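You operate a simulated robot arm through the tools that you are given. There is no shell and no other tool.

Carry out the task below with a simulated two-armed robot. There is one attempt and no reset: what you move stays moved.

JOB
On the ledge, fold the grey cloth in half, so that its two short edges meet.

Only the result counts: the job must be done as asked and must still hold three seconds after the hand-in. Knocking over, shifting, dropping, spilling or breaking anything else fails it. Flat cloth is picked up by pressing the open fingertips on it (5 to 10 N) and closing them slowly along it; thin cloth reads only 2 to 8 mm in the jaws.

ROBOT AND FRAMES
Two 7-joint arms with four-finger grippers on one trunk, on a base that drives. Base frame: it is fixed to the floor where the robot stands at the start and does not move with it; the origin is under the middle of the robot, x ahead of it, y to its left, z up. Lengths are in m, angles in degrees, forces in N, time in s.
The left shoulder is at the start at [0.04, 0.181, 1.13], the right one opposite. With the tool pointing down near the work surface each hand reaches from about 0.3 to 0.84 m from the robot's upright axis, wherever it stands, measured 20 degrees to its own side. Places, roughly: ledge [0.6, 0.1, 0.8]. Payload 3.67 kg a hand.
Tool frame (each hand has its own): the origin (TCP) lies between the finger pads and is the grasp point; the fingertips stand 0.028 m ahead of it; z points along the fingers, y is the line along which they close. The gripper opens to 0.112 m. The gripper's body begins 0.073 m behind the TCP.
Orientation is that of the tool frame in the base frame, as a unit quaternion [x, y, z, w]. With the fingers straight down and closing along the base's y, the tool's x points along the base's -x, its y along +y and its z along -z.

CONTROLS
- The arms move only by the tool arm_command. It takes "left_steps", "right_steps" or both (then of equal length, played together; a hand with none holds still); each is a list of rows, each a list of 7 numbers: the finger opening in m, from 0 to 0.112, then the shift along the tool's x, y, z in units of 400 mm (1.0 is 400 mm), then the turn, a rotation vector about the tool's x, y, z in units of 180 degrees (1.0 is 180 degrees). In form: [[fingers, tx, ty, tz, ax, ay, az], ...]. A call has 1 to 20 rows; each row is the pose to reach, as a shift and turn from the pose commanded when the call began, along the tool's axes at that moment. A call with a number of a shift or a turn outside -1 to 1 is refused whole. Rows are played at 5 a second. More than 0.05 m and 8.6 degrees between two rows, or a gripper value outside its range, and nothing of the call is played. Where a pose cannot be reached the arm comes as near as it can. A force on the tool above 40 N (or 10 N above the force at the start of the call, whichever is more), or a blocked arm, ends the call early, and 0.2 s more pass. Each finger halts on what it meets, pressing with about 43 N; the grip force reading is that of the motor and also rises with nothing between the fingers. The clock runs only during rows and for 0.2 s after the last one: add rows that repeat a pose to give the fingers time. It gives the time, the measured TCP pose, the force on the tool (base axes), the opening and the grip force at its end, in the units of the frame above (readings bear some noise), with the torque about the TCP (base axes, N m) and any sound that the robot's microphone picked up.
- Cameras (640 x 400 px; columns grow to the right, rows downward): "scene" is now at [0.0998, 0.0092, 1.3412]; the picture's right is [0.12, -0.99, -0.00], its down [-0.72, -0.09, -0.68] and it looks along [0.68, 0.08, -0.73] (base axes); focal length 285 px, centre (320, 200). "left" rides on the left gripper at [0.06, 0.018, -0.104] in its tool frame; the picture's right is [-0.29, 0.96, 0.00], its down [-0.80, -0.24, -0.55] and it looks along [-0.53, -0.16, 0.83] (tool axes); focal length 234 px, centre (320, 200). "right" rides on the right gripper at [0.06, -0.018, -0.104] in its tool frame; the picture's right is [0.29, 0.96, 0.00], its down [-0.80, 0.24, -0.55] and it looks along [-0.53, 0.16, 0.83] (tool axes); focal length 234 px, centre (320, 200).
- capture(camera): a new picture of that camera. It takes no simulated time.
- raise_lower(by): slides the trunk up (or, below 0, down) by that many m; the arms and the scene camera ride with it, the base frame stays. It gives what a move gives, with no picture.
- drive_base(legs): drives the robot by 1 to 6 legs, each [ahead, left, turn to the left] in m, m and degrees, along the robot's own axes; the way and the turn of a leg run together, so that a leg with both is an arc; at most 1.5 m and 180 degrees a leg. The arms and the cameras ride along, it lands a little off, and it stops where it bumps. It gives what a move gives.
- turn_head(pan, tilt): turns the head with the scene camera to pan (to the left, within 86 degrees either way) and tilt (down, from -29 to 69), counted from straight ahead of the robot. It gives what a move gives.
- measure_at(camera, pixels): there is no depth. For up to 12 entries [column, row, z] of the newest picture of that camera ("zoom" is the newest enlarged one), the place [x, y] in the base frame at which the ray of that pixel passes the height z, good to about 0.002 m. It takes no simulated time.
- enlarge(camera, box): a new picture of the part [left, top, right, bottom] of that camera's present view, enlarged. It takes no simulated time.
- finish_job(): hands the job in; it is judged then, once.

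Unless the task says otherwise, let go and move clear before handing in.

The tools are called after "Emit:" as a command line: name --argument value ..., lists and objects as JSON in quotes. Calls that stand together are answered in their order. arm_command: Moves the arms, as the interface text tells. Its arguments: {"type":"object","properties":{"left_steps":{"type":"array"},"right_steps":{"type":"array"}},"required":[]} The other tools are called the same way: raise_lower (by) slides the trunk up or down; drive_base (legs) drives the base; turn_head (pan, tilt) turns the head that bears the scene camera; capture (camera) takes a picture; measure_at (camera, pixels) gives the place at which the rays of pixels pass given heights; enlarge (camera, box) takes an enlarged picture of a part of a camera's view; finish_job () hands the job in.

At the start:

```text
time_s: 0.0
left_eef_pos: [0.4258, 0.0601, 1.0544]
left_tool_rot: [-0.002, 1.0, 0.0, 0.0]
left_ft_force: [0.2, 0.5, 0.0]
left_torque: [-0.01, 0.01, -0.01]
left_gripper_width: 0.112
left_gripper_force: 0.1
right_eef_pos: [0.374, -0.2085, 1.0175]
right_tool_rot: [0.0, 1.0, 0.0, 0.0]
right_ft_force: [-1.0, 0.1, -0.3]
right_torque: [0.0, -0.01, -0.03]
right_gripper_width: 0.1121
right_gripper_force: 0.0
trunk travel left (down, up): [-0.25, 0.264]
robot x, y, heading: [-0.0003, 0.0002, -0.1]
head pan, tilt: [7.1, 46.8]
```

scene: 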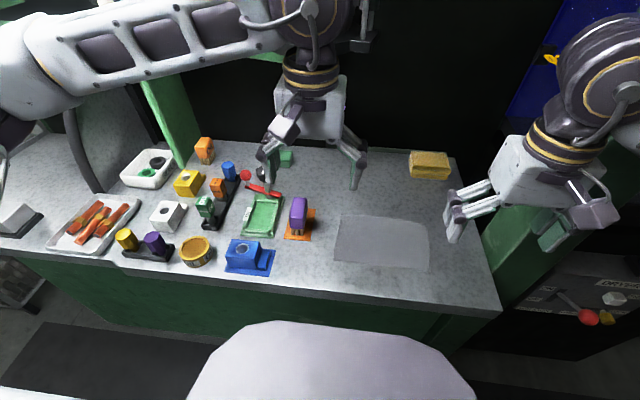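
right: 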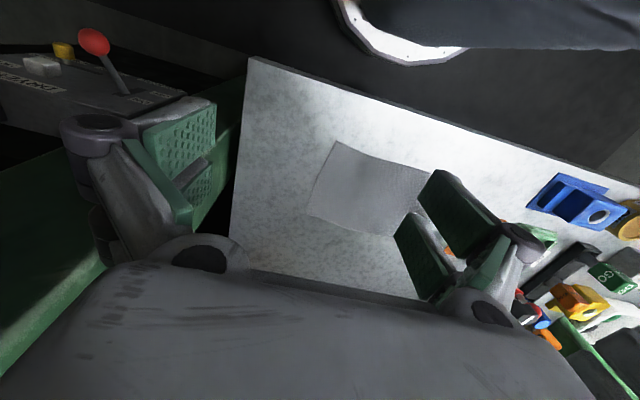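
left: 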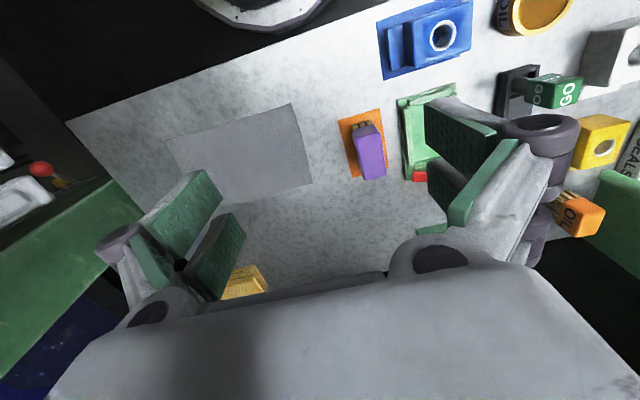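

The scene picture shows the grey cloth as a light rectangle with corners near (341,215), (427,222), (428,268), (334,261). I'll enlarge it and measure its corners.

Emit:
enlarge --camera "scene" --box '[300, 180, 460, 290]'

Emit:
measure_at --camera "scene" --pixels '[[341, 215, 0.8], [427, 222, 0.8], [428, 268, 0.8], [334, 261, 0.8], [500, 310, 0.8], [455, 158, 0.8], [45, 250, 0.8], [288, 237, 0.8], [313, 240, 0.8]]'

```text
3.64 times, centred on (380, 235) of scene
```

zoom: 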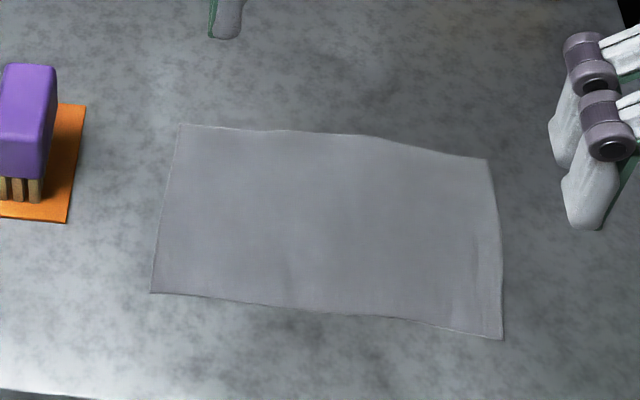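

```text
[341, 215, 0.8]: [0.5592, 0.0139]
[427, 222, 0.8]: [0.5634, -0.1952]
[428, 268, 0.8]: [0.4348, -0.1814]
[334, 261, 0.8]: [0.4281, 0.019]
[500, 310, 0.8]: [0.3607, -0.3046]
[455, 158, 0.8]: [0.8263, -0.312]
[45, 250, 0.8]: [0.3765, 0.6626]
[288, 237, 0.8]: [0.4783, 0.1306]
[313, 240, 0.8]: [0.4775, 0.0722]
```

The zoom shows cloth corners at (182,125), (487,160), (503,339), (150,292). I'll measure these along with the mid edges.

Emit:
measure_at --camera "zoom" --pixels '[[182, 125, 0.8], [487, 160, 0.8], [503, 339, 0.8], [150, 292, 0.8], [335, 132, 0.8], [320, 312, 0.8], [375, 137, 0.8], [375, 318, 0.8], [166, 208, 0.8], [498, 250, 0.8], [68, 222, 0.8], [85, 105, 0.8]]'

Emit:
capture --camera "left"

Emit:
measure_at --camera "left" --pixels '[[167, 139, 0.8], [291, 103, 0.8], [313, 183, 0.8], [167, 139, 0.82], [291, 103, 0.82], [313, 183, 0.82], [167, 139, 0.78], [291, 103, 0.78], [313, 183, 0.78]]'

```text
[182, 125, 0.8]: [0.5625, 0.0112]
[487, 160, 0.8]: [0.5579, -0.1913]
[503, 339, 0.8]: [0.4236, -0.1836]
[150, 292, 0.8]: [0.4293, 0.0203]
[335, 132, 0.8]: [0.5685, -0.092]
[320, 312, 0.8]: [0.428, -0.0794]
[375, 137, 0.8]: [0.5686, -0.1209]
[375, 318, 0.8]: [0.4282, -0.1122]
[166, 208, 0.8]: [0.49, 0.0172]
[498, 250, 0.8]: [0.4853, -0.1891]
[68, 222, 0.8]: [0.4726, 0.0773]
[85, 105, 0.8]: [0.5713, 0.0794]
```

```text
taken
```

left: 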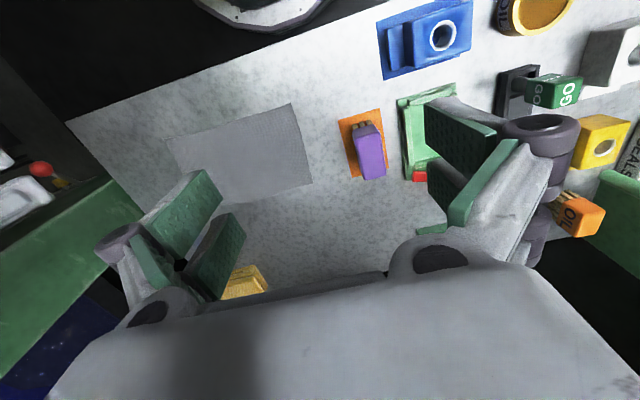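

```text
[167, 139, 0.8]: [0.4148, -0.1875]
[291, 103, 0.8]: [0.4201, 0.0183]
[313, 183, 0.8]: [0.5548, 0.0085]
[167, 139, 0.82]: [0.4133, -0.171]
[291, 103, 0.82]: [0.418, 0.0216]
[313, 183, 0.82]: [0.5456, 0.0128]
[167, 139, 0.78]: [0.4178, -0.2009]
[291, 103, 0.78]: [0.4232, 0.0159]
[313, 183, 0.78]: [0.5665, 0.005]
```

The cloth measures about 0.20 by 0.13 m, and comparing the scene and left pictures puts the surface near z ≈ 0.82. Its left short edge is at y ≈ 0.015 and its right one at y ≈ -0.18. I'll bring the left hand above the far-left corner with the fingers narrowed, then check the view.

Emit:
arm_command --left_steps '[[0.09, -0.052, -0.031, 0.05, 0, 0, 0], [0.06, -0.104, -0.062, 0.1, 0, 0, 0], [0.036, -0.156, -0.093, 0.15, 0, 0, 0], [0.036, -0.208, -0.124, 0.2, 0, 0, 0], [0.036, -0.26, -0.155, 0.25, 0, 0, 0], [0.036, -0.26, -0.155, 0.25, 0, 0, 0]]'

Emit:
capture --camera "scene"

Emit:
capture --camera "left"

Emit:
capture --camera "right"

```text
time_s: 1.4
left_eef_pos: [0.5291, -0.0044, 0.9527]
left_tool_rot: [0.0, 1.0, 0.0, 0.001]
left_ft_force: [-0.9, -0.3, 0.3]
left_torque: [-0.02, -0.01, 0.02]
left_gripper_width: 0.0363
left_gripper_force: 0.1
right_eef_pos: [0.3739, -0.2069, 1.0178]
right_tool_rot: [0.0, 1.0, 0.0, 0.0]
right_ft_force: [-1.1, 0.4, 0.6]
right_torque: [0.01, 0.01, 0.0]
right_gripper_width: 0.1121
right_gripper_force: 0.0
trunk travel left (down, up): [-0.25, 0.264]
robot x, y, heading: [-0.0005, 0.0036, 0.1]
head pan, tilt: [7.1, 46.8]
```

```text
taken
```

scene: 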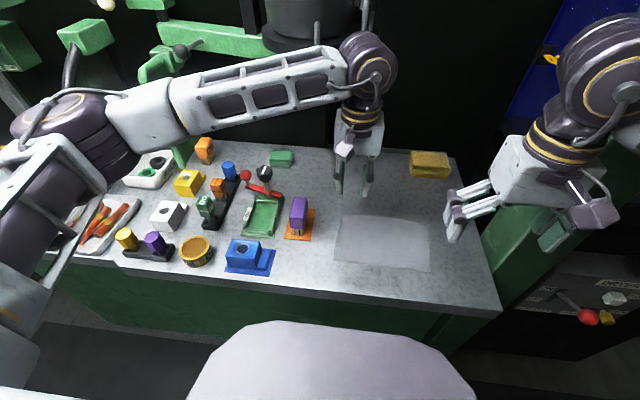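

```text
taken
```

left: 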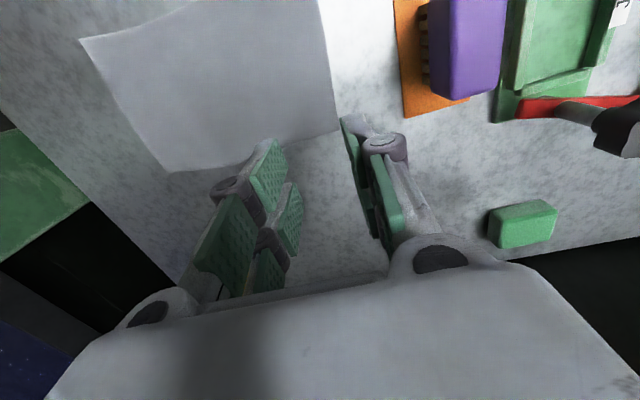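

```text
taken
```

right: 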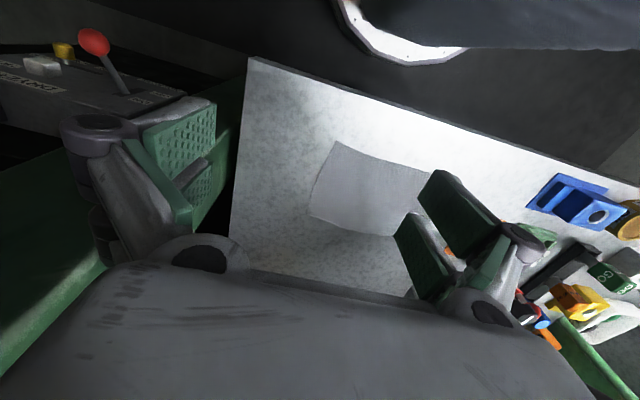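

The left view shows the far-left cloth corner at about (338,130), with its edge running up to (320,0), and the hand is above it as planned. I'll measure those edges at several heights to fix the surface height.

Emit:
measure_at --camera "left" --pixels '[[338, 130, 0.82], [322, 20, 0.82], [168, 172, 0.82], [80, 40, 0.82], [338, 130, 0.815], [322, 20, 0.815], [168, 172, 0.815], [80, 40, 0.815], [338, 130, 0.81], [405, 117, 0.82], [470, 97, 0.82]]'

Emit:
enlarge --camera "scene" --box '[320, 170, 450, 280]'

Emit:
enlarge --camera "left" --box '[160, 60, 480, 260]'

```text
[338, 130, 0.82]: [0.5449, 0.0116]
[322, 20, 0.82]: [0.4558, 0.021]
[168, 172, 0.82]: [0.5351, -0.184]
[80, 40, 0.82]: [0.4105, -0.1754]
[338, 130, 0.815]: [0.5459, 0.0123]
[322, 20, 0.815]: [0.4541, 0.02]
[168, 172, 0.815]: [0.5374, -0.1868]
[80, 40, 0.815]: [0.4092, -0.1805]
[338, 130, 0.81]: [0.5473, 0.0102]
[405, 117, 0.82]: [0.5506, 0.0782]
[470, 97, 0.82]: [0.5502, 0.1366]
```

```text
3.64 times, centred on (385, 225) of scene
```

zoom: 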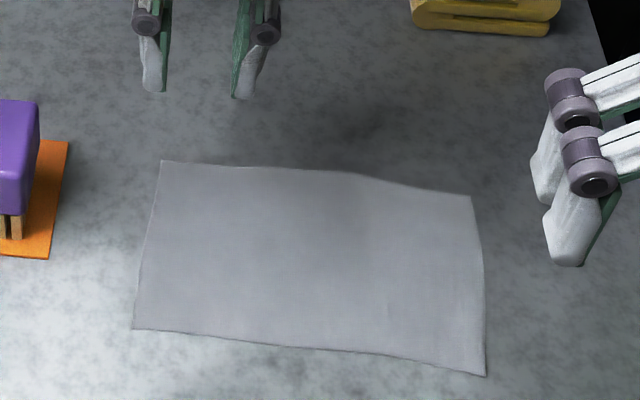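

```text
2.00 times, centred on (320, 160) of left
```

zoom: 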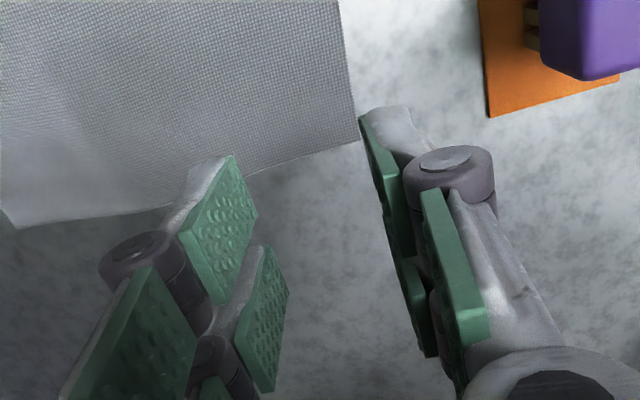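

The scene zoom shows the corners at (161,160), (472,196), (486,376) and (132,328). I'll measure them at z=0.82 and 0.815 to compare with the left camera.

Emit:
enlarge --camera "scene" --box '[320, 170, 450, 280]'

Emit:
measure_at --camera "zoom" --pixels '[[161, 160, 0.82], [472, 196, 0.82], [486, 376, 0.82], [132, 328, 0.82], [161, 160, 0.815], [472, 196, 0.815], [486, 376, 0.815], [132, 328, 0.815], [161, 160, 0.81], [472, 196, 0.81], [486, 376, 0.81], [132, 328, 0.81]]'

```text
3.64 times, centred on (385, 225) of scene
```

zoom: 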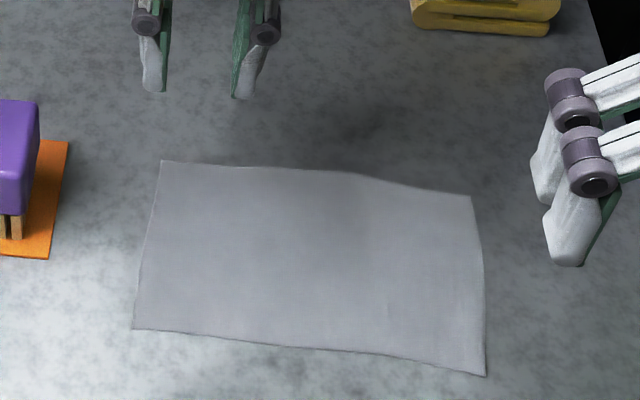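

```text
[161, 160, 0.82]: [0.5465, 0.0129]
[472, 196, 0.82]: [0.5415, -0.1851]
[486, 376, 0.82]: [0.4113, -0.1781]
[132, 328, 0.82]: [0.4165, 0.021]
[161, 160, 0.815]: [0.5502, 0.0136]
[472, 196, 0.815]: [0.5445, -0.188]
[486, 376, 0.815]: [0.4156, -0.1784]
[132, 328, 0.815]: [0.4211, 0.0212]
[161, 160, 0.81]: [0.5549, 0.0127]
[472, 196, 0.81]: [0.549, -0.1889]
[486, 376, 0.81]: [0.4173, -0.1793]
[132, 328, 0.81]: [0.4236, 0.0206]
```

Both cameras agree on z ≈ 0.82: the left short edge runs from (0.4165, 0.021) to (0.5455, 0.012), and the right one from (0.411, -0.177) to (0.540, -0.185). I'll bring the right hand part-way toward the near-left corner with a slight backward lean to keep the wrists apart, then look.

Emit:
arm_command --right_steps '[[0.09, -0.047, 0.075, 0.04, 0, -0.02, 0], [0.06, -0.094, 0.15, 0.08, 0, -0.04, 0], [0.036, -0.14, 0.225, 0.12, 0, -0.055, 0], [0.036, -0.14, 0.3, 0.16, 0, -0.055, 0], [0.036, -0.14, 0.3, 0.16, 0, -0.055, 0]]'

Emit:
capture --camera "scene"

Emit:
capture --camera "right"

Emit:
capture --camera "left"

```text
time_s: 2.6
left_eef_pos: [0.53, -0.0056, 0.9535]
left_tool_rot: [0.0, 1.0, 0.0, 0.0]
left_ft_force: [-0.1, -0.7, -0.6]
left_torque: [0.02, -0.02, 0.04]
left_gripper_width: 0.0357
left_gripper_force: 0.0
right_eef_pos: [0.429, -0.0908, 0.9564]
right_tool_rot: [0.0, 0.996, 0.001, 0.086]
right_ft_force: [-1.1, 0.0, 0.0]
right_torque: [0.03, 0.01, -0.02]
right_gripper_width: 0.0361
right_gripper_force: 0.1
trunk travel left (down, up): [-0.25, 0.264]
robot x, y, heading: [0.0014, 0.0006, -0.1]
head pan, tilt: [7.1, 46.8]
```

```text
taken
```

scene: 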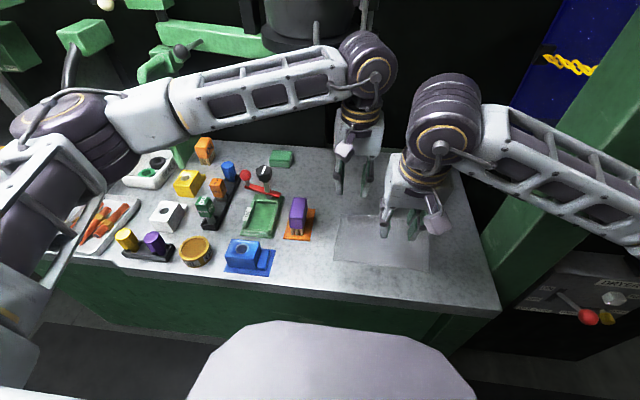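

```text
taken
```

right: 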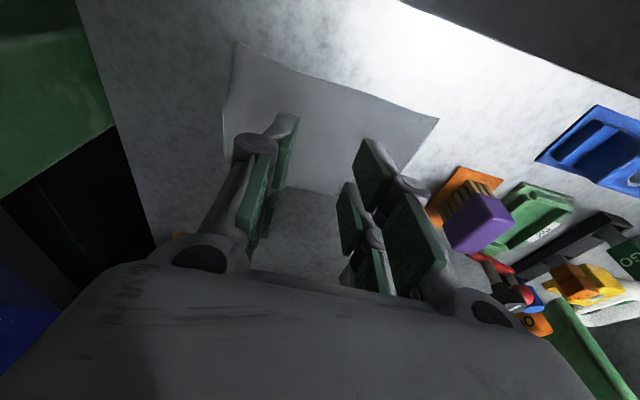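

```text
taken
```

left: 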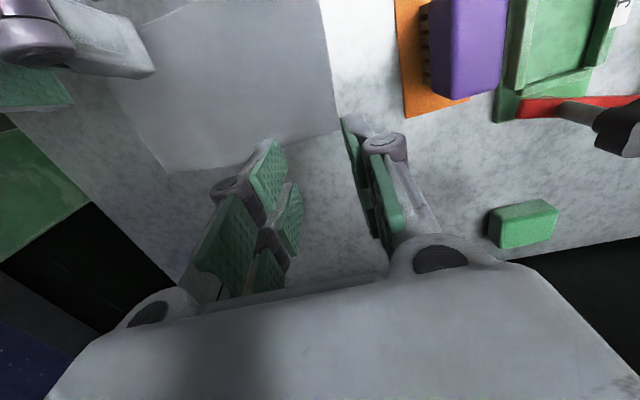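

Both hands now hover, the right at (0.429, -0.091), and the wrists look well separated at (368,75) and (445,110). I'll measure where the left forearm passes so the right wrist stays clear when it moves to y≈0.

Emit:
measure_at --camera "scene" --pixels '[[340, 75, 1.2], [200, 105, 1.2], [345, 100, 1.2], [260, 115, 1.2], [190, 130, 1.2], [440, 110, 1.2], [368, 75, 1.2], [445, 145, 1.15], [375, 90, 1.15]]'

```text
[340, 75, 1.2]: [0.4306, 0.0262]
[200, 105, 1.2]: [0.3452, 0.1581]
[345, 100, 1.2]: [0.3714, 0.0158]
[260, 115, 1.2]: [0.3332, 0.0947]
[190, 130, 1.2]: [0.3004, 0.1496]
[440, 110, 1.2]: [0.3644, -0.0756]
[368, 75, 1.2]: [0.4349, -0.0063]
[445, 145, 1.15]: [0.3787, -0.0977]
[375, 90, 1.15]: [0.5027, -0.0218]
```

The left forearm axis stays about 0.12 m from where the right wrist will be, enough clearance for about 0.09 m of combined radius. I'll move the right hand to y≈0.001 over the near-left corner, then lower both to about 5 cm above the cloth.

Emit:
arm_command --right_steps '[[0.03, 0, 0.077, 0, 0, 0, 0], [0.03, 0, 0.153, 0, 0, 0, 0], [0.03, 0, 0.229, 0, 0, 0, 0], [0.03, 0.013, 0.229, 0.0739, 0, 0, 0], [0.03, 0.026, 0.229, 0.1477, 0, 0, 0], [0.03, 0.026, 0.229, 0.1477, 0, 0, 0]]' --left_steps '[[0.03, 0, 0, 0, 0, 0, 0], [0.03, 0, 0, 0, 0, 0, 0], [0.03, 0, 0, 0, 0, 0, 0], [0.03, 0, 0, 0.075, 0, 0, 0], [0.03, 0, 0, 0.15, 0, 0, 0], [0.03, 0, 0, 0.15, 0, 0, 0]]'

Emit:
capture --camera "scene"

Emit:
capture --camera "right"

Emit:
capture --camera "left"

```text
time_s: 3.4
left_eef_pos: [0.5332, 0.0024, 0.9517]
left_tool_rot: [-0.001, 1.0, 0.004, 0.0]
left_ft_force: [4.3, 3.2, -1.8]
left_torque: [-0.53, 0.4, -0.31]
left_gripper_width: 0.03
left_gripper_force: 0.0
right_eef_pos: [0.4346, -0.0101, 0.9549]
right_tool_rot: [0.008, 0.996, -0.005, 0.086]
right_ft_force: [-2.6, -3.9, 0.9]
right_torque: [0.45, -0.44, -0.02]
right_gripper_width: 0.0301
right_gripper_force: 0.0
trunk travel left (down, up): [-0.25, 0.264]
robot x, y, heading: [0.0019, -0.0006, -0.0]
head pan, tilt: [7.1, 46.8]
stopped in row 3 (left hand): the force on the tool passed its limit at 64 N (the readings are from after the stop); the commanded pose is now the measured one
```

```text
taken
```

scene: 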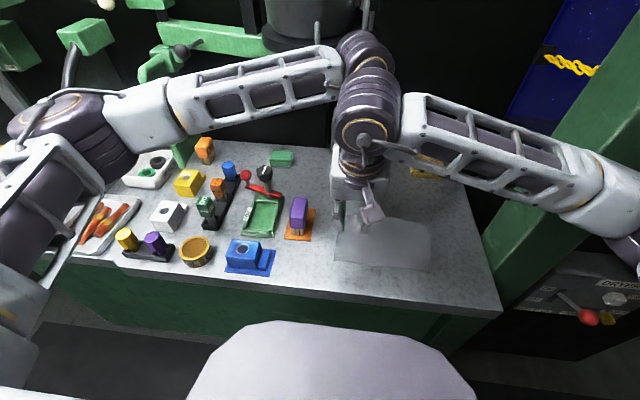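

```text
taken
```

right: 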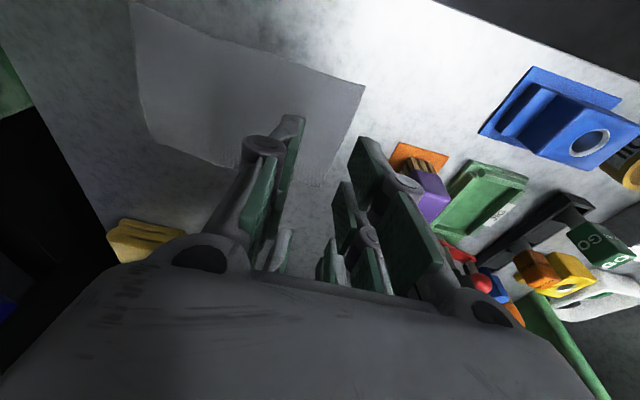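

```text
taken
```

left: 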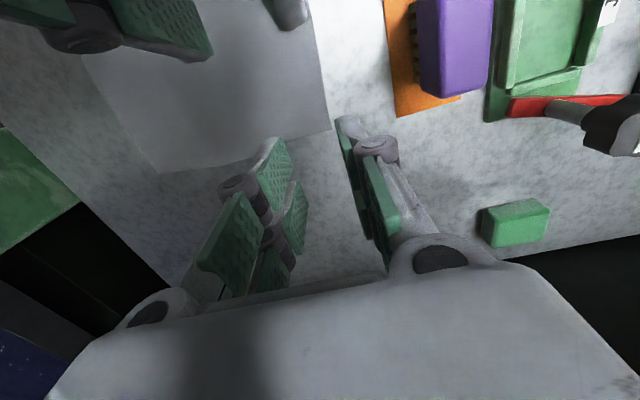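

The hands touched in row 3: the left hand was pushed +x and +y by contact about 0.1–0.15 m above its TCP, which fits its camera box meeting the right wrist. I'll back the right hand away and yaw the left hand so its camera side faces away from the right hand.

Emit:
arm_command --right_steps '[[0.03, 0, -0.08, 0, 0, 0, 0], [0.03, 0, -0.16, 0, 0, 0, 0], [0.03, 0, -0.24, 0, 0, 0, 0], [0.03, 0, -0.24, 0, 0, 0, 0], [0.03, 0, -0.24, 0, 0, 0, 0], [0.03, 0, -0.24, 0, 0, 0, 0], [0.03, 0, -0.24, 0, 0, 0, 0], [0.03, 0, -0.24, 0, 0, 0, 0], [0.03, 0, -0.24, 0, 0, 0, 0], [0.03, 0, -0.24, 0, 0, 0, 0], [0.03, 0, -0.24, 0, 0, 0, 0], [0.03, 0, -0.24, 0, 0, 0, 0]]' --left_steps '[[0.03, 0, 0, 0, 0, 0, 0], [0.03, 0, 0, 0, 0, 0, 0], [0.03, 0, 0, 0, 0, 0, 0.045], [0.03, 0, 0, 0, 0, 0, 0.09], [0.03, 0, 0, 0, 0, 0, 0.135], [0.03, 0, 0, 0, 0, 0, 0.18], [0.03, 0, 0, 0, 0, 0, 0.225], [0.03, 0, 0, 0, 0, 0, 0.27], [0.03, 0, 0, 0, 0, 0, 0.315], [0.03, 0, 0, 0, 0, 0, 0.36], [0.03, 0, 0, 0, 0, 0, 0.405], [0.03, 0, 0, 0, 0, 0, 0.45]]'

Emit:
capture --camera "scene"

```text
time_s: 6.0
left_eef_pos: [0.5306, 0.0006, 0.9537]
left_tool_rot: [0.532, 0.847, 0.004, 0.0]
left_ft_force: [0.2, -1.2, -0.2]
left_torque: [-0.02, -0.01, 0.02]
left_gripper_width: 0.0302
left_gripper_force: 0.2
left hand out of reach, approached as far as the arm can: row 11, 12
right_eef_pos: [0.4337, -0.1087, 0.9534]
right_tool_rot: [0.007, 0.996, -0.004, 0.086]
right_ft_force: [-0.1, -0.2, 0.1]
right_torque: [0.04, 0.0, 0.0]
right_gripper_width: 0.0298
right_gripper_force: 0.0
trunk travel left (down, up): [-0.25, 0.264]
robot x, y, heading: [-0.0006, -0.0016, 0.1]
head pan, tilt: [7.1, 46.8]
```

```text
taken
```

scene: 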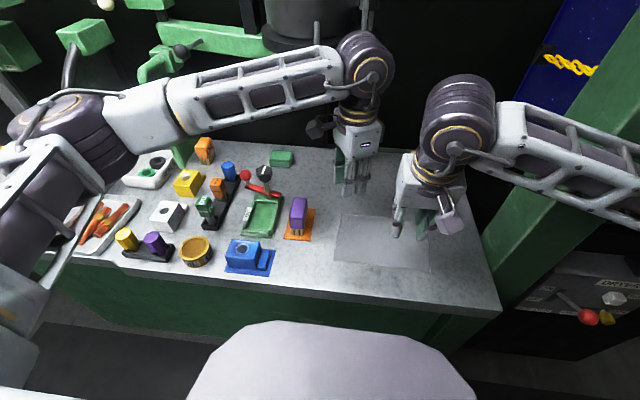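

The left yaw stopped at about 64° (a joint limit), so the other direction should have more room. I'll move the right hand further aside and turn the left hand the other way.

Emit:
arm_command --right_steps '[[0.03, 0, -0.1, 0, 0, 0, 0], [0.03, 0, -0.2, 0, 0, 0, 0], [0.03, 0, -0.3, 0, 0, 0, 0], [0.03, 0, -0.3, 0, 0, 0, 0], [0.03, 0, -0.3, 0, 0, 0, 0], [0.03, 0, -0.3, 0, 0, 0, 0], [0.03, 0, -0.3, 0, 0, 0, 0], [0.03, 0, -0.3, 0, 0, 0, 0], [0.03, 0, -0.3, 0, 0, 0, 0], [0.03, 0, -0.3, 0, 0, 0, 0], [0.03, 0, -0.3, 0, 0, 0, 0], [0.03, 0, -0.3, 0, 0, 0, 0], [0.03, 0, -0.3, 0, 0, 0, 0], [0.03, 0, -0.3, 0, 0, 0, 0], [0.03, 0, -0.3, 0, 0, 0, 0], [0.03, 0, -0.3, 0, 0, 0, 0], [0.03, 0, -0.3, 0, 0, 0, 0], [0.03, 0, -0.3, 0, 0, 0, 0], [0.03, 0, -0.3, 0, 0, 0, 0], [0.03, 0, -0.3, 0, 0, 0, 0]]' --left_steps '[[0.03, 0, 0, 0, 0, 0, -0.045], [0.03, 0, 0, 0, 0, 0, -0.09], [0.03, 0, 0, 0, 0, 0, -0.135], [0.03, 0, 0, 0, 0, 0, -0.18], [0.03, 0, 0, 0, 0, 0, -0.225], [0.03, 0, 0, 0, 0, 0, -0.27], [0.03, 0, 0, 0, 0, 0, -0.315], [0.03, 0, 0, 0, 0, 0, -0.36], [0.03, 0, 0, 0, 0, 0, -0.405], [0.03, 0, 0, 0, 0, 0, -0.45], [0.03, 0, 0, 0, 0, 0, -0.495], [0.03, 0, 0, 0, 0, 0, -0.54], [0.03, 0, 0, 0, 0, 0, -0.585], [0.03, 0, 0, 0, 0, 0, -0.63], [0.03, 0, 0, 0, 0, 0, -0.675], [0.03, 0, 0, 0, 0, 0, -0.72], [0.03, 0, 0, 0, 0, 0, -0.765], [0.03, 0, 0, 0, 0, 0, -0.81], [0.03, 0, 0, 0, 0, 0, -0.855], [0.03, 0, 0, 0, 0, 0, -0.9]]'

Emit:
capture --camera "scene"

```text
time_s: 10.2
left_eef_pos: [0.533, 0.0025, 0.9532]
left_tool_rot: [0.755, -0.656, -0.001, -0.003]
left_ft_force: [0.4, 0.5, 0.9]
left_torque: [-0.01, -0.02, 0.04]
left_gripper_width: 0.03
left_gripper_force: 0.1
right_eef_pos: [0.4332, -0.225, 0.958]
right_tool_rot: [0.007, 0.996, -0.005, 0.086]
right_ft_force: [-0.2, 0.1, 0.0]
right_torque: [0.0, -0.01, 0.0]
right_gripper_width: 0.0301
right_gripper_force: 0.1
trunk travel left (down, up): [-0.25, 0.264]
robot x, y, heading: [0.0009, 0.003, 0.1]
head pan, tilt: [7.1, 46.8]
```

```text
taken
```

scene: 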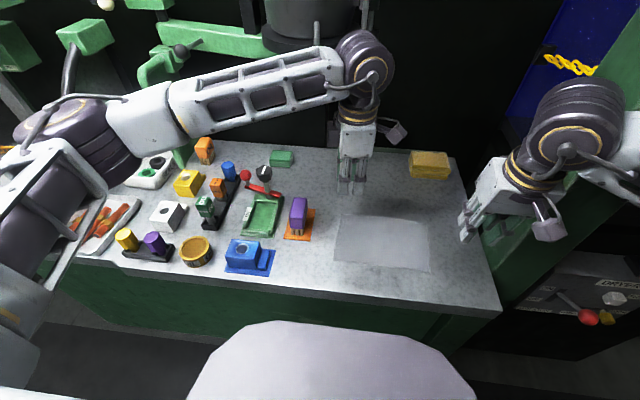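

The left hand is now at a yaw of about -98° with no limit reported. I'll continue to about -176°, which puts its camera on the far side and its closing line square to the slightly slanted left edge.

Emit:
arm_command --left_steps '[[0.03, 0, 0, 0, 0, 0, -0.0433], [0.03, 0, 0, 0, 0, 0, -0.0867], [0.03, 0, 0, 0, 0, 0, -0.13], [0.03, 0, 0, 0, 0, 0, -0.1733], [0.03, 0, 0, 0, 0, 0, -0.2167], [0.03, 0, 0, 0, 0, 0, -0.26], [0.03, 0, 0, 0, 0, 0, -0.3033], [0.03, 0, 0, 0, 0, 0, -0.3467], [0.03, 0, 0, 0, 0, 0, -0.39], [0.03, 0, 0, 0, 0, 0, -0.4333], [0.03, 0, 0, 0, 0, 0, -0.4333]]'

Emit:
capture --camera "scene"

Emit:
capture --camera "left"

```text
time_s: 12.6
left_eef_pos: [0.5333, 0.0014, 0.9524]
left_tool_rot: [0.999, -0.036, 0.001, -0.003]
left_ft_force: [0.1, -0.4, 0.2]
left_torque: [-0.01, 0.02, -0.01]
left_gripper_width: 0.0302
left_gripper_force: 0.0
right_eef_pos: [0.4326, -0.2259, 0.9588]
right_tool_rot: [0.007, 0.996, -0.004, 0.086]
right_ft_force: [0.3, -0.4, -1.0]
right_torque: [0.0, 0.0, -0.01]
right_gripper_width: 0.0301
right_gripper_force: 0.1
trunk travel left (down, up): [-0.25, 0.264]
robot x, y, heading: [0.001, -0.0031, -0.1]
head pan, tilt: [7.1, 46.8]
```

```text
taken
```

scene: 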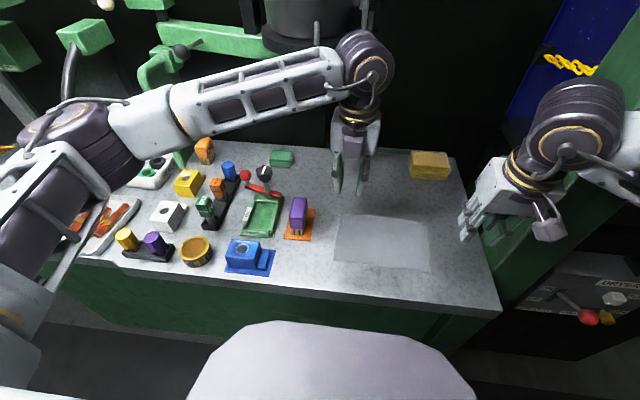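

```text
taken
```

left: 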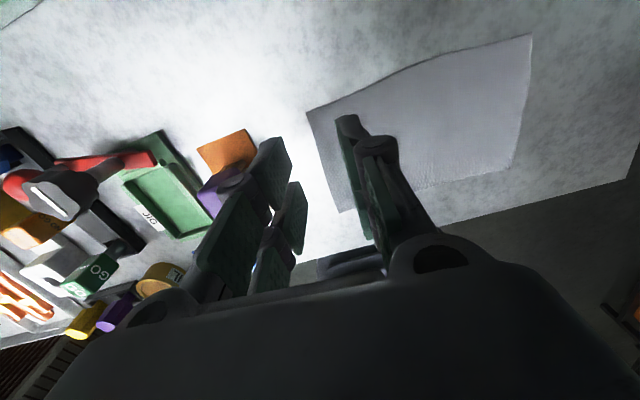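

The left hand now has its camera on the far side, with its closing line square to the edge and no reach problem. I'll bring the right hand to y≈0.002 over the near-left corner at the current height, watching for contact.

Emit:
arm_command --right_steps '[[0.03, 0.003, 0.1, 0, 0, 0, 0], [0.03, 0.006, 0.2, 0, 0, 0, 0.005], [0.03, 0.009, 0.3, 0, 0, 0, 0.01], [0.03, 0.013, 0.4, 0, 0, 0, 0.0167], [0.03, 0.017, 0.49, 0, 0, 0, 0.0167], [0.03, 0.0178, 0.57, 0, 0, 0, 0.0167], [0.03, 0.0178, 0.57, 0, 0, 0, 0.0167]]'

Emit:
capture --camera "scene"

Emit:
capture --camera "right"

Emit:
capture --camera "left"

```text
time_s: 14.2
left_eef_pos: [0.5321, 0.0017, 0.951]
left_tool_rot: [0.999, -0.036, 0.001, -0.004]
left_ft_force: [0.3, -0.6, 0.2]
left_torque: [0.02, -0.01, 0.03]
left_gripper_width: 0.03
left_gripper_force: 0.0
right_eef_pos: [0.4312, 0.0013, 0.956]
right_tool_rot: [0.034, 0.996, -0.002, 0.087]
right_ft_force: [0.0, -0.3, 0.3]
right_torque: [0.05, 0.02, 0.06]
right_gripper_width: 0.0299
right_gripper_force: 0.1
trunk travel left (down, up): [-0.25, 0.264]
robot x, y, heading: [-0.0018, 0.0003, 0.1]
head pan, tilt: [7.1, 46.8]
```

```text
taken
```

scene: 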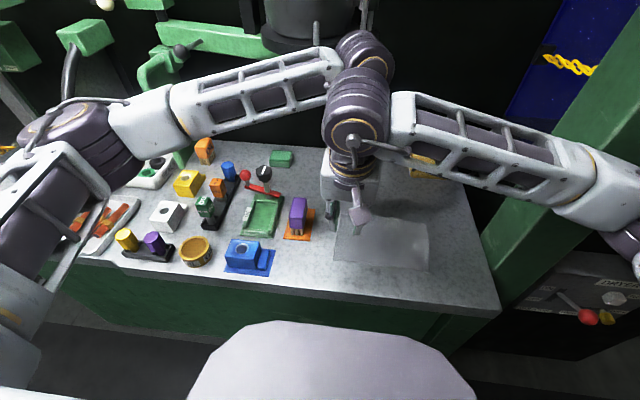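

```text
taken
```

right: 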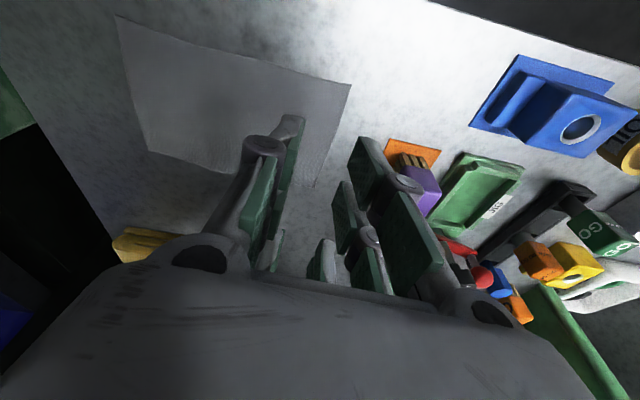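

```text
taken
```

left: 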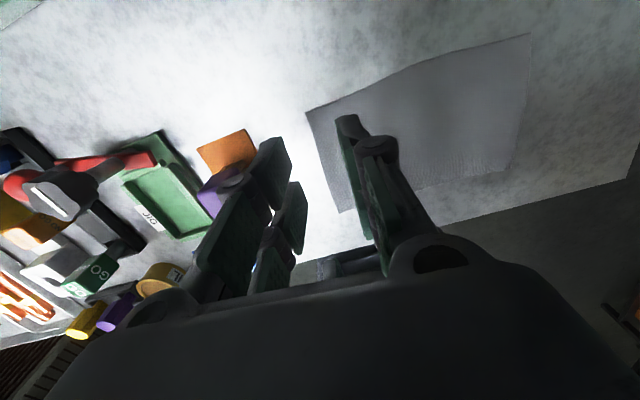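

No contact this time. The right view has the near-left corner at (350,83), and the left view has the far-left corner at about (345,212) and the near-left at (305,112). I'll measure these before descending.

Emit:
measure_at --camera "right" --pixels '[[350, 83, 0.82], [332, 135, 0.82], [316, 186, 0.82]]'

Emit:
measure_at --camera "left" --pixels '[[305, 112, 0.82], [325, 163, 0.82], [343, 211, 0.82], [531, 34, 0.82], [511, 170, 0.82]]'

Emit:
enlarge --camera "right" --box '[220, 60, 420, 200]'

Emit:
enlarge --camera "left" --box '[240, 80, 460, 240]'

```text
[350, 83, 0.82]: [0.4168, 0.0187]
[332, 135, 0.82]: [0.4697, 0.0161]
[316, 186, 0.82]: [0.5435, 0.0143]
```

```text
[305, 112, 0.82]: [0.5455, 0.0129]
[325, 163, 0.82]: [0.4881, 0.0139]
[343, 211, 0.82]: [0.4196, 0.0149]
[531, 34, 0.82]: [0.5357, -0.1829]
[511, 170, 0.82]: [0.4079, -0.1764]
```

```text
2.86 times, centred on (320, 130) of right
```

zoom: 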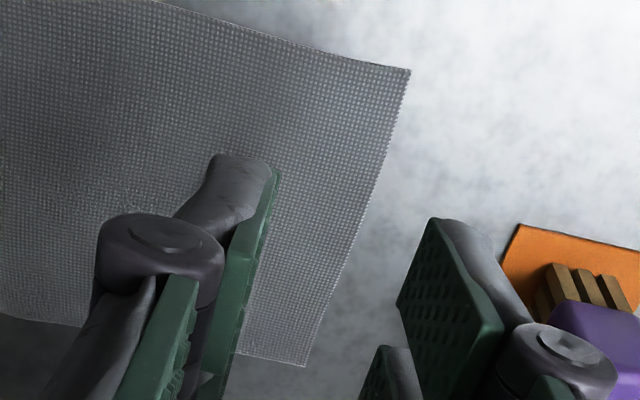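

```text
2.50 times, centred on (350, 160) of left
```

zoom: 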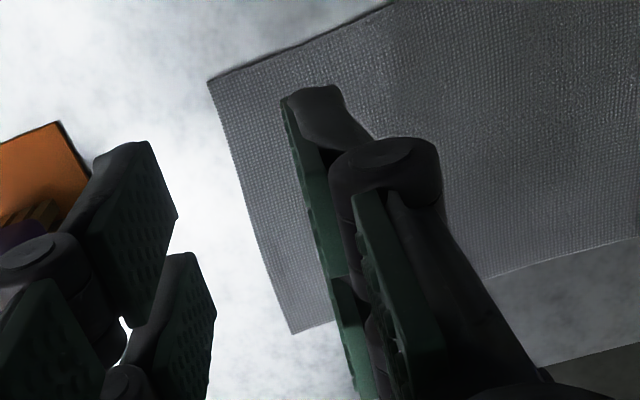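

The edge measures y≈0.0175 at x=0.43 and y≈0.0135 at x=0.53. I'll lower both hands to just above the surface (TCP z≈0.86), with the outer fingers aligned on the cloth's edge.

Emit:
arm_command --right_steps '[[0.03, 0.0107, -0.002, 0.058, 0, 0, 0], [0.03, 0.0214, -0.004, 0.116, 0, 0, 0], [0.03, 0.032, -0.006, 0.174, 0, 0, 0], [0.03, 0.0427, -0.008, 0.231, 0, 0, 0], [0.03, 0.0427, -0.008, 0.231, 0, 0, 0]]' --left_steps '[[0.03, 0, 0.0045, 0.057, 0, 0, 0], [0.03, 0, 0.009, 0.114, 0, 0, 0], [0.03, 0, 0.0135, 0.171, 0, 0, 0], [0.03, 0, 0.018, 0.2275, 0, 0, 0], [0.03, 0, 0.018, 0.2275, 0, 0, 0]]'

Emit:
enlarge --camera "right" --box '[220, 40, 460, 200]'

Emit:
enlarge --camera "left" --box '[220, 40, 460, 200]'

Emit:
enlarge --camera "scene" --box '[280, 150, 460, 290]'

```text
time_s: 15.4
left_eef_pos: [0.5335, -0.0033, 0.8628]
left_tool_rot: [0.999, -0.036, 0.001, -0.004]
left_ft_force: [0.2, 0.4, -0.5]
left_torque: [0.0, -0.02, -0.02]
left_gripper_width: 0.0301
left_gripper_force: 0.1
right_eef_pos: [0.4247, -0.0008, 0.8598]
right_tool_rot: [0.033, 0.996, -0.002, 0.087]
right_ft_force: [-0.5, -0.6, -0.1]
right_torque: [0.03, -0.03, 0.04]
right_gripper_width: 0.0301
right_gripper_force: 0.1
trunk travel left (down, up): [-0.25, 0.264]
robot x, y, heading: [0.0004, 0.002, -0.0]
head pan, tilt: [7.1, 46.8]
```

```text
2.50 times, centred on (340, 120) of right
```

zoom: 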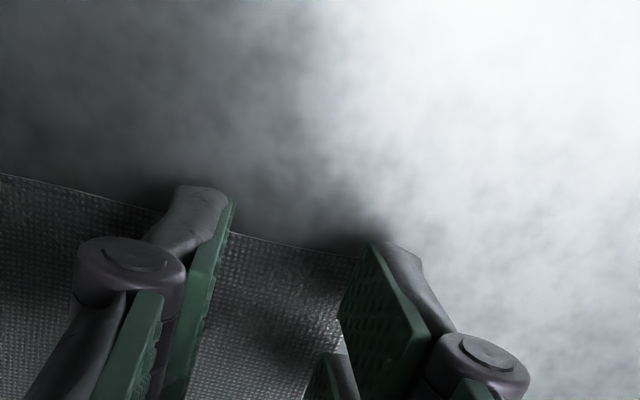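

```text
2.50 times, centred on (340, 120) of left
```

zoom: 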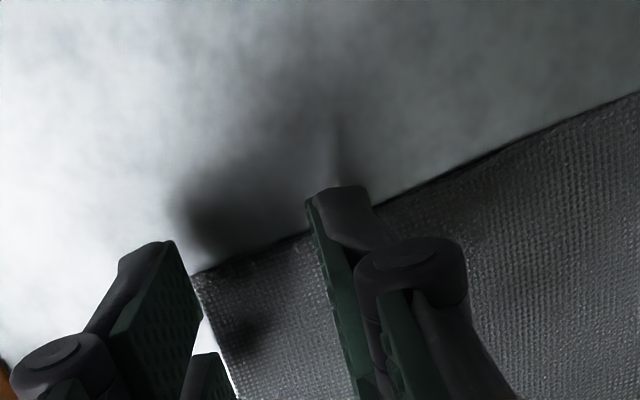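

```text
2.86 times, centred on (370, 220) of scene
```

zoom: 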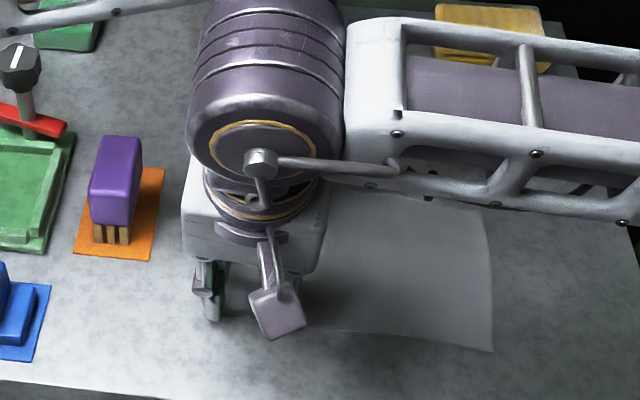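

Both hands are about 1.5 cm above the cloth: the left view zoom shows the far-left corner at (195,275) right by the outer fingertip, and the right zoom shows the near edge just past its tips. I'll nudge both slightly inward from the long edges and go down close to contact.

Emit:
arm_command --right_steps '[[0.03, -0.0038, 0, 0.0108, 0, 0, 0], [0.03, -0.0077, -0.0005, 0.0217, 0, 0, 0], [0.03, -0.0077, -0.0005, 0.0217, 0, 0, 0]]' --left_steps '[[0.03, -0.0054, 0.0029, 0.015, 0, 0, 0], [0.03, -0.0108, 0.0058, 0.03, 0, 0, 0], [0.03, -0.0108, 0.0058, 0.03, 0, 0, 0]]'

```text
time_s: 16.2
left_eef_pos: [0.5286, -0.0066, 0.8493]
left_tool_rot: [0.999, -0.037, 0.001, -0.003]
left_ft_force: [1.4, 0.9, 4.5]
left_torque: [-0.04, -0.04, 0.0]
left_gripper_width: 0.0298
left_gripper_force: 0.1
right_eef_pos: [0.43, -0.0002, 0.8525]
right_tool_rot: [0.034, 0.996, -0.001, 0.088]
right_ft_force: [-0.2, -0.1, -0.1]
right_torque: [-0.01, -0.03, 0.0]
right_gripper_width: 0.0299
right_gripper_force: 0.1
trunk travel left (down, up): [-0.25, 0.264]
robot x, y, heading: [-0.0022, 0.0012, 0.2]
head pan, tilt: [7.1, 46.8]
```

The left hand feels 4.5 N at z≈0.849, so the surface is at about 0.821. The right hand is not touching yet, so I'll lower it 2 mm.

Emit:
arm_command --right_steps '[[0.03, 0.0004, 0, 0.0025, 0, 0, 0], [0.03, 0.0009, 0, 0.005, 0, 0, 0]]'

```text
time_s: 16.8
left_eef_pos: [0.5275, -0.0056, 0.8491]
left_tool_rot: [0.999, -0.037, 0.0, -0.003]
left_ft_force: [0.5, 0.1, 4.1]
left_torque: [-0.07, 0.0, -0.01]
left_gripper_width: 0.0297
left_gripper_force: 0.0
right_eef_pos: [0.4303, -0.0012, 0.8506]
right_tool_rot: [0.034, 0.996, -0.002, 0.087]
right_ft_force: [-1.4, 0.1, 7.9]
right_torque: [0.14, 0.12, 0.01]
right_gripper_width: 0.03
right_gripper_force: 0.1
trunk travel left (down, up): [-0.25, 0.264]
robot x, y, heading: [-0.0014, 0.0009, -0.1]
head pan, tilt: [7.1, 46.8]
```

The right hand now presses with 7.9 N and the left with 4.1 N. I'll press the left in slightly more and close both hands slowly along the cloth.

Emit:
arm_command --right_steps '[[0.03, 0, 0, 0, 0, 0, 0], [0.028, 0, 0, 0, 0, 0, 0], [0.026, 0, 0, 0, 0, 0, 0], [0.024, 0, 0, 0, 0, 0, 0], [0.022, 0, 0, 0, 0, 0, 0], [0.02, 0, 0, 0, 0, 0, 0], [0.018, 0, 0, 0, 0, 0, 0], [0.016, 0, 0, 0, 0, 0, 0], [0.014, 0, 0, 0, 0, 0, 0], [0.012, 0, 0, 0, 0, 0, 0], [0.01, 0, 0, 0, 0, 0, 0], [0.008, 0, 0, 0, 0, 0, 0], [0.006, 0, 0, 0, 0, 0, 0], [0.004, 0, 0, 0, 0, 0, 0], [0.002, 0, 0, 0, 0, 0, 0], [0.0, 0, 0, 0, 0, 0, 0], [0.0, 0, 0, 0, 0, 0, 0]]' --left_steps '[[0.03, 0, 0, 0.001, 0, 0, 0], [0.028, 0, 0, 0.001, 0, 0, 0], [0.026, 0, 0, 0.001, 0, 0, 0], [0.024, 0, 0, 0.001, 0, 0, 0], [0.022, 0, 0, 0.001, 0, 0, 0], [0.02, 0, 0, 0.001, 0, 0, 0], [0.018, 0, 0, 0.001, 0, 0, 0], [0.016, 0, 0, 0.001, 0, 0, 0], [0.014, 0, 0, 0.001, 0, 0, 0], [0.012, 0, 0, 0.001, 0, 0, 0], [0.01, 0, 0, 0.001, 0, 0, 0], [0.008, 0, 0, 0.001, 0, 0, 0], [0.006, 0, 0, 0.001, 0, 0, 0], [0.004, 0, 0, 0.001, 0, 0, 0], [0.002, 0, 0, 0.001, 0, 0, 0], [0.0, 0, 0, 0.001, 0, 0, 0], [0.0, 0, 0, 0.001, 0, 0, 0]]'

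Emit:
enlarge --camera "right" --box '[220, 40, 460, 200]'

Emit:
enlarge --camera "left" --box '[220, 40, 460, 200]'

Emit:
enlarge --camera "scene" --box '[280, 150, 460, 290]'

```text
time_s: 20.4
left_eef_pos: [0.5278, -0.0073, 0.8469]
left_tool_rot: [0.999, -0.036, 0.001, -0.003]
left_ft_force: [-0.7, 0.3, -1.2]
left_torque: [0.01, 0.04, 0.03]
left_gripper_width: 0.006
left_gripper_force: 43.0
right_eef_pos: [0.4316, -0.0007, 0.8499]
right_tool_rot: [0.033, 0.996, -0.001, 0.086]
right_ft_force: [1.0, -0.6, 1.7]
right_torque: [-0.01, -0.04, 0.02]
right_gripper_width: 0.0024
right_gripper_force: 38.2
trunk travel left (down, up): [-0.25, 0.264]
robot x, y, heading: [0.0021, -0.0017, -0.1]
head pan, tilt: [7.1, 46.8]
```

```text
2.50 times, centred on (340, 120) of right
```

zoom: 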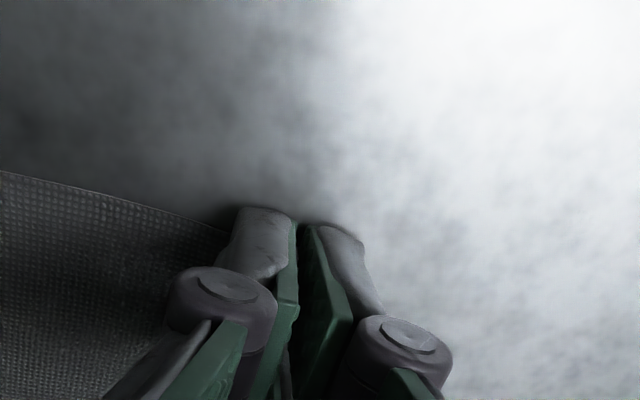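

```text
2.50 times, centred on (340, 120) of left
```

zoom: 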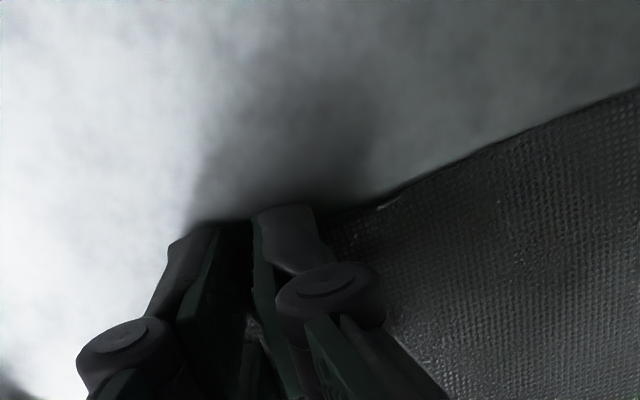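

```text
2.86 times, centred on (370, 220) of scene
```

zoom: 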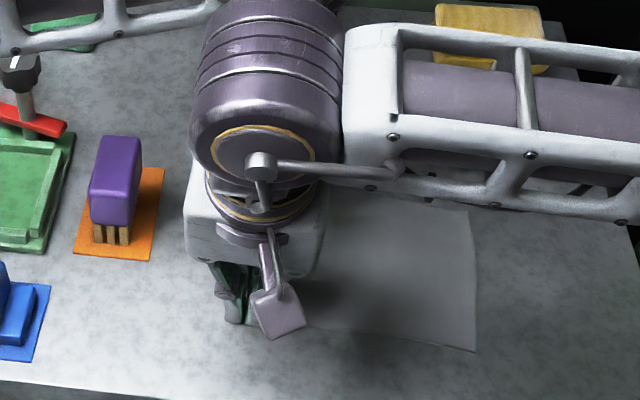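

The left jaws read 6 mm at 43 N and the right 2.4 mm at 38 N, and the cloth's right edge has moved left, so both may be holding. I'll lift both 3 cm, easing slightly right, and look.

Emit:
arm_command --right_steps '[[0, -0.0043, -0.008, -0.0246, 0, 0, 0], [0, -0.0087, -0.016, -0.0493, 0, 0, 0], [0, -0.013, -0.025, -0.0739, 0, 0, 0], [0, -0.013, -0.025, -0.0739, 0, 0, 0]]' --left_steps '[[0, 0, 0.008, -0.025, 0, 0, 0], [0, 0, 0.016, -0.05, 0, 0, 0], [0, 0, 0.025, -0.075, 0, 0, 0], [0, 0, 0.025, -0.075, 0, 0, 0]]'

Emit:
enlarge --camera "right" --box '[180, 40, 460, 240]'

Emit:
enlarge --camera "left" --box '[180, 40, 460, 240]'

Emit:
enlarge --camera "scene" --box '[280, 150, 460, 290]'

```text
time_s: 21.4
left_eef_pos: [0.5261, -0.0174, 0.8768]
left_tool_rot: [0.999, -0.037, 0.001, -0.003]
left_ft_force: [0.7, -0.6, 0.9]
left_torque: [-0.01, -0.01, 0.01]
left_gripper_width: 0.0063
left_gripper_force: 43.0
right_eef_pos: [0.4323, -0.011, 0.8808]
right_tool_rot: [0.034, 0.996, -0.003, 0.087]
right_ft_force: [-0.6, -0.4, 0.9]
right_torque: [0.03, 0.02, 0.0]
right_gripper_width: 0.0022
right_gripper_force: 40.0
trunk travel left (down, up): [-0.25, 0.264]
robot x, y, heading: [0.0014, -0.0, 0.1]
head pan, tilt: [7.1, 46.8]
```

```text
2.00 times, centred on (320, 140) of right
```

zoom: 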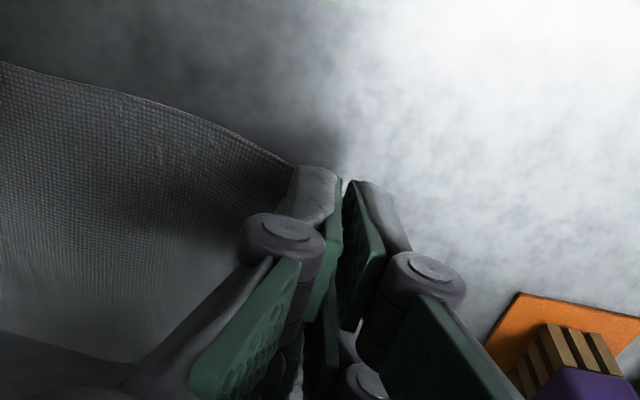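

```text
2.00 times, centred on (320, 140) of left
```

zoom: 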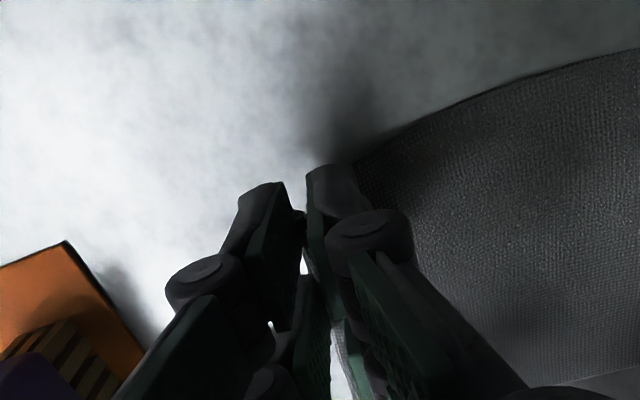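

```text
2.86 times, centred on (370, 220) of scene
```

zoom: 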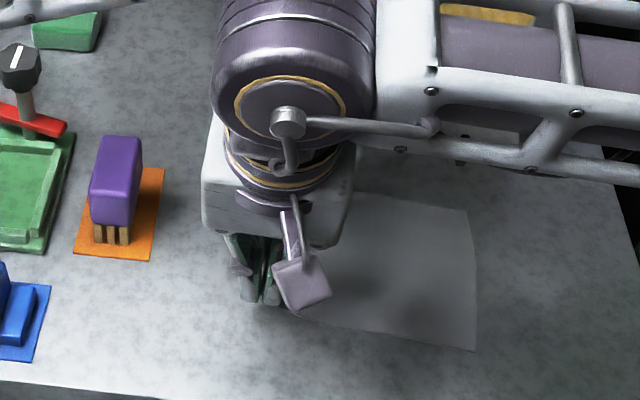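

Both corners are lifted with the cloth (in both hand views the cloth rises up to the jaws), and the right short edge now runs through scene zoom (467,210)–(476,350). I'll measure its present place before folding over.

Emit:
measure_at --camera "zoom" --pixels '[[467, 210, 0.822], [472, 250, 0.822], [476, 300, 0.822], [476, 351, 0.822], [330, 322, 0.822], [400, 335, 0.822], [360, 195, 0.822], [420, 203, 0.822]]'

Emit:
capture --camera "right"

Emit:
capture --camera "left"

```text
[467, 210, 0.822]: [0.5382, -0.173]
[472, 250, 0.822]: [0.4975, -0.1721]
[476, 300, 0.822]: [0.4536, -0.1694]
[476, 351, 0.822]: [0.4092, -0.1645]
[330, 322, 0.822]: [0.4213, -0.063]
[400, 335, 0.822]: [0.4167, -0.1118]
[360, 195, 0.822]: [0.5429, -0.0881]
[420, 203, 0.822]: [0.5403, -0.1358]
```

```text
taken
```

right: 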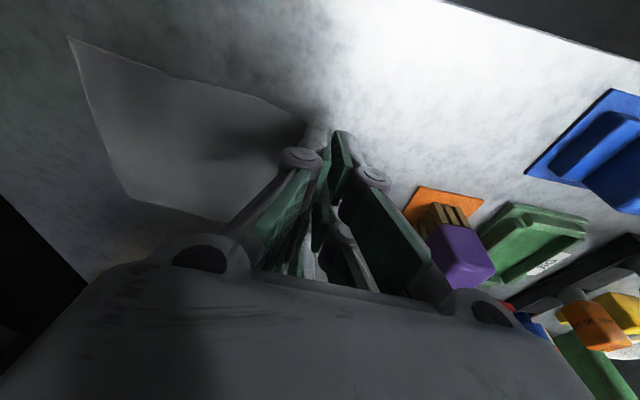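

```text
taken
```

left: 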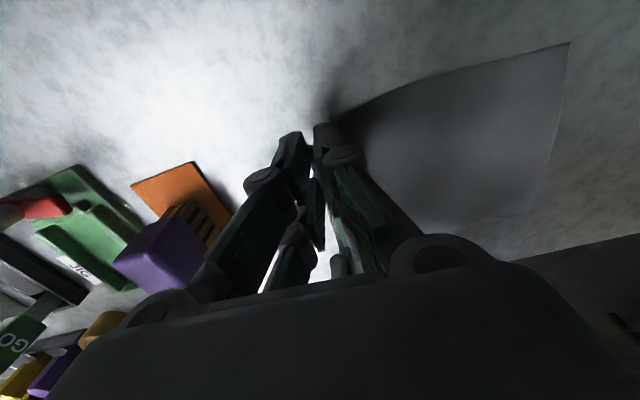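

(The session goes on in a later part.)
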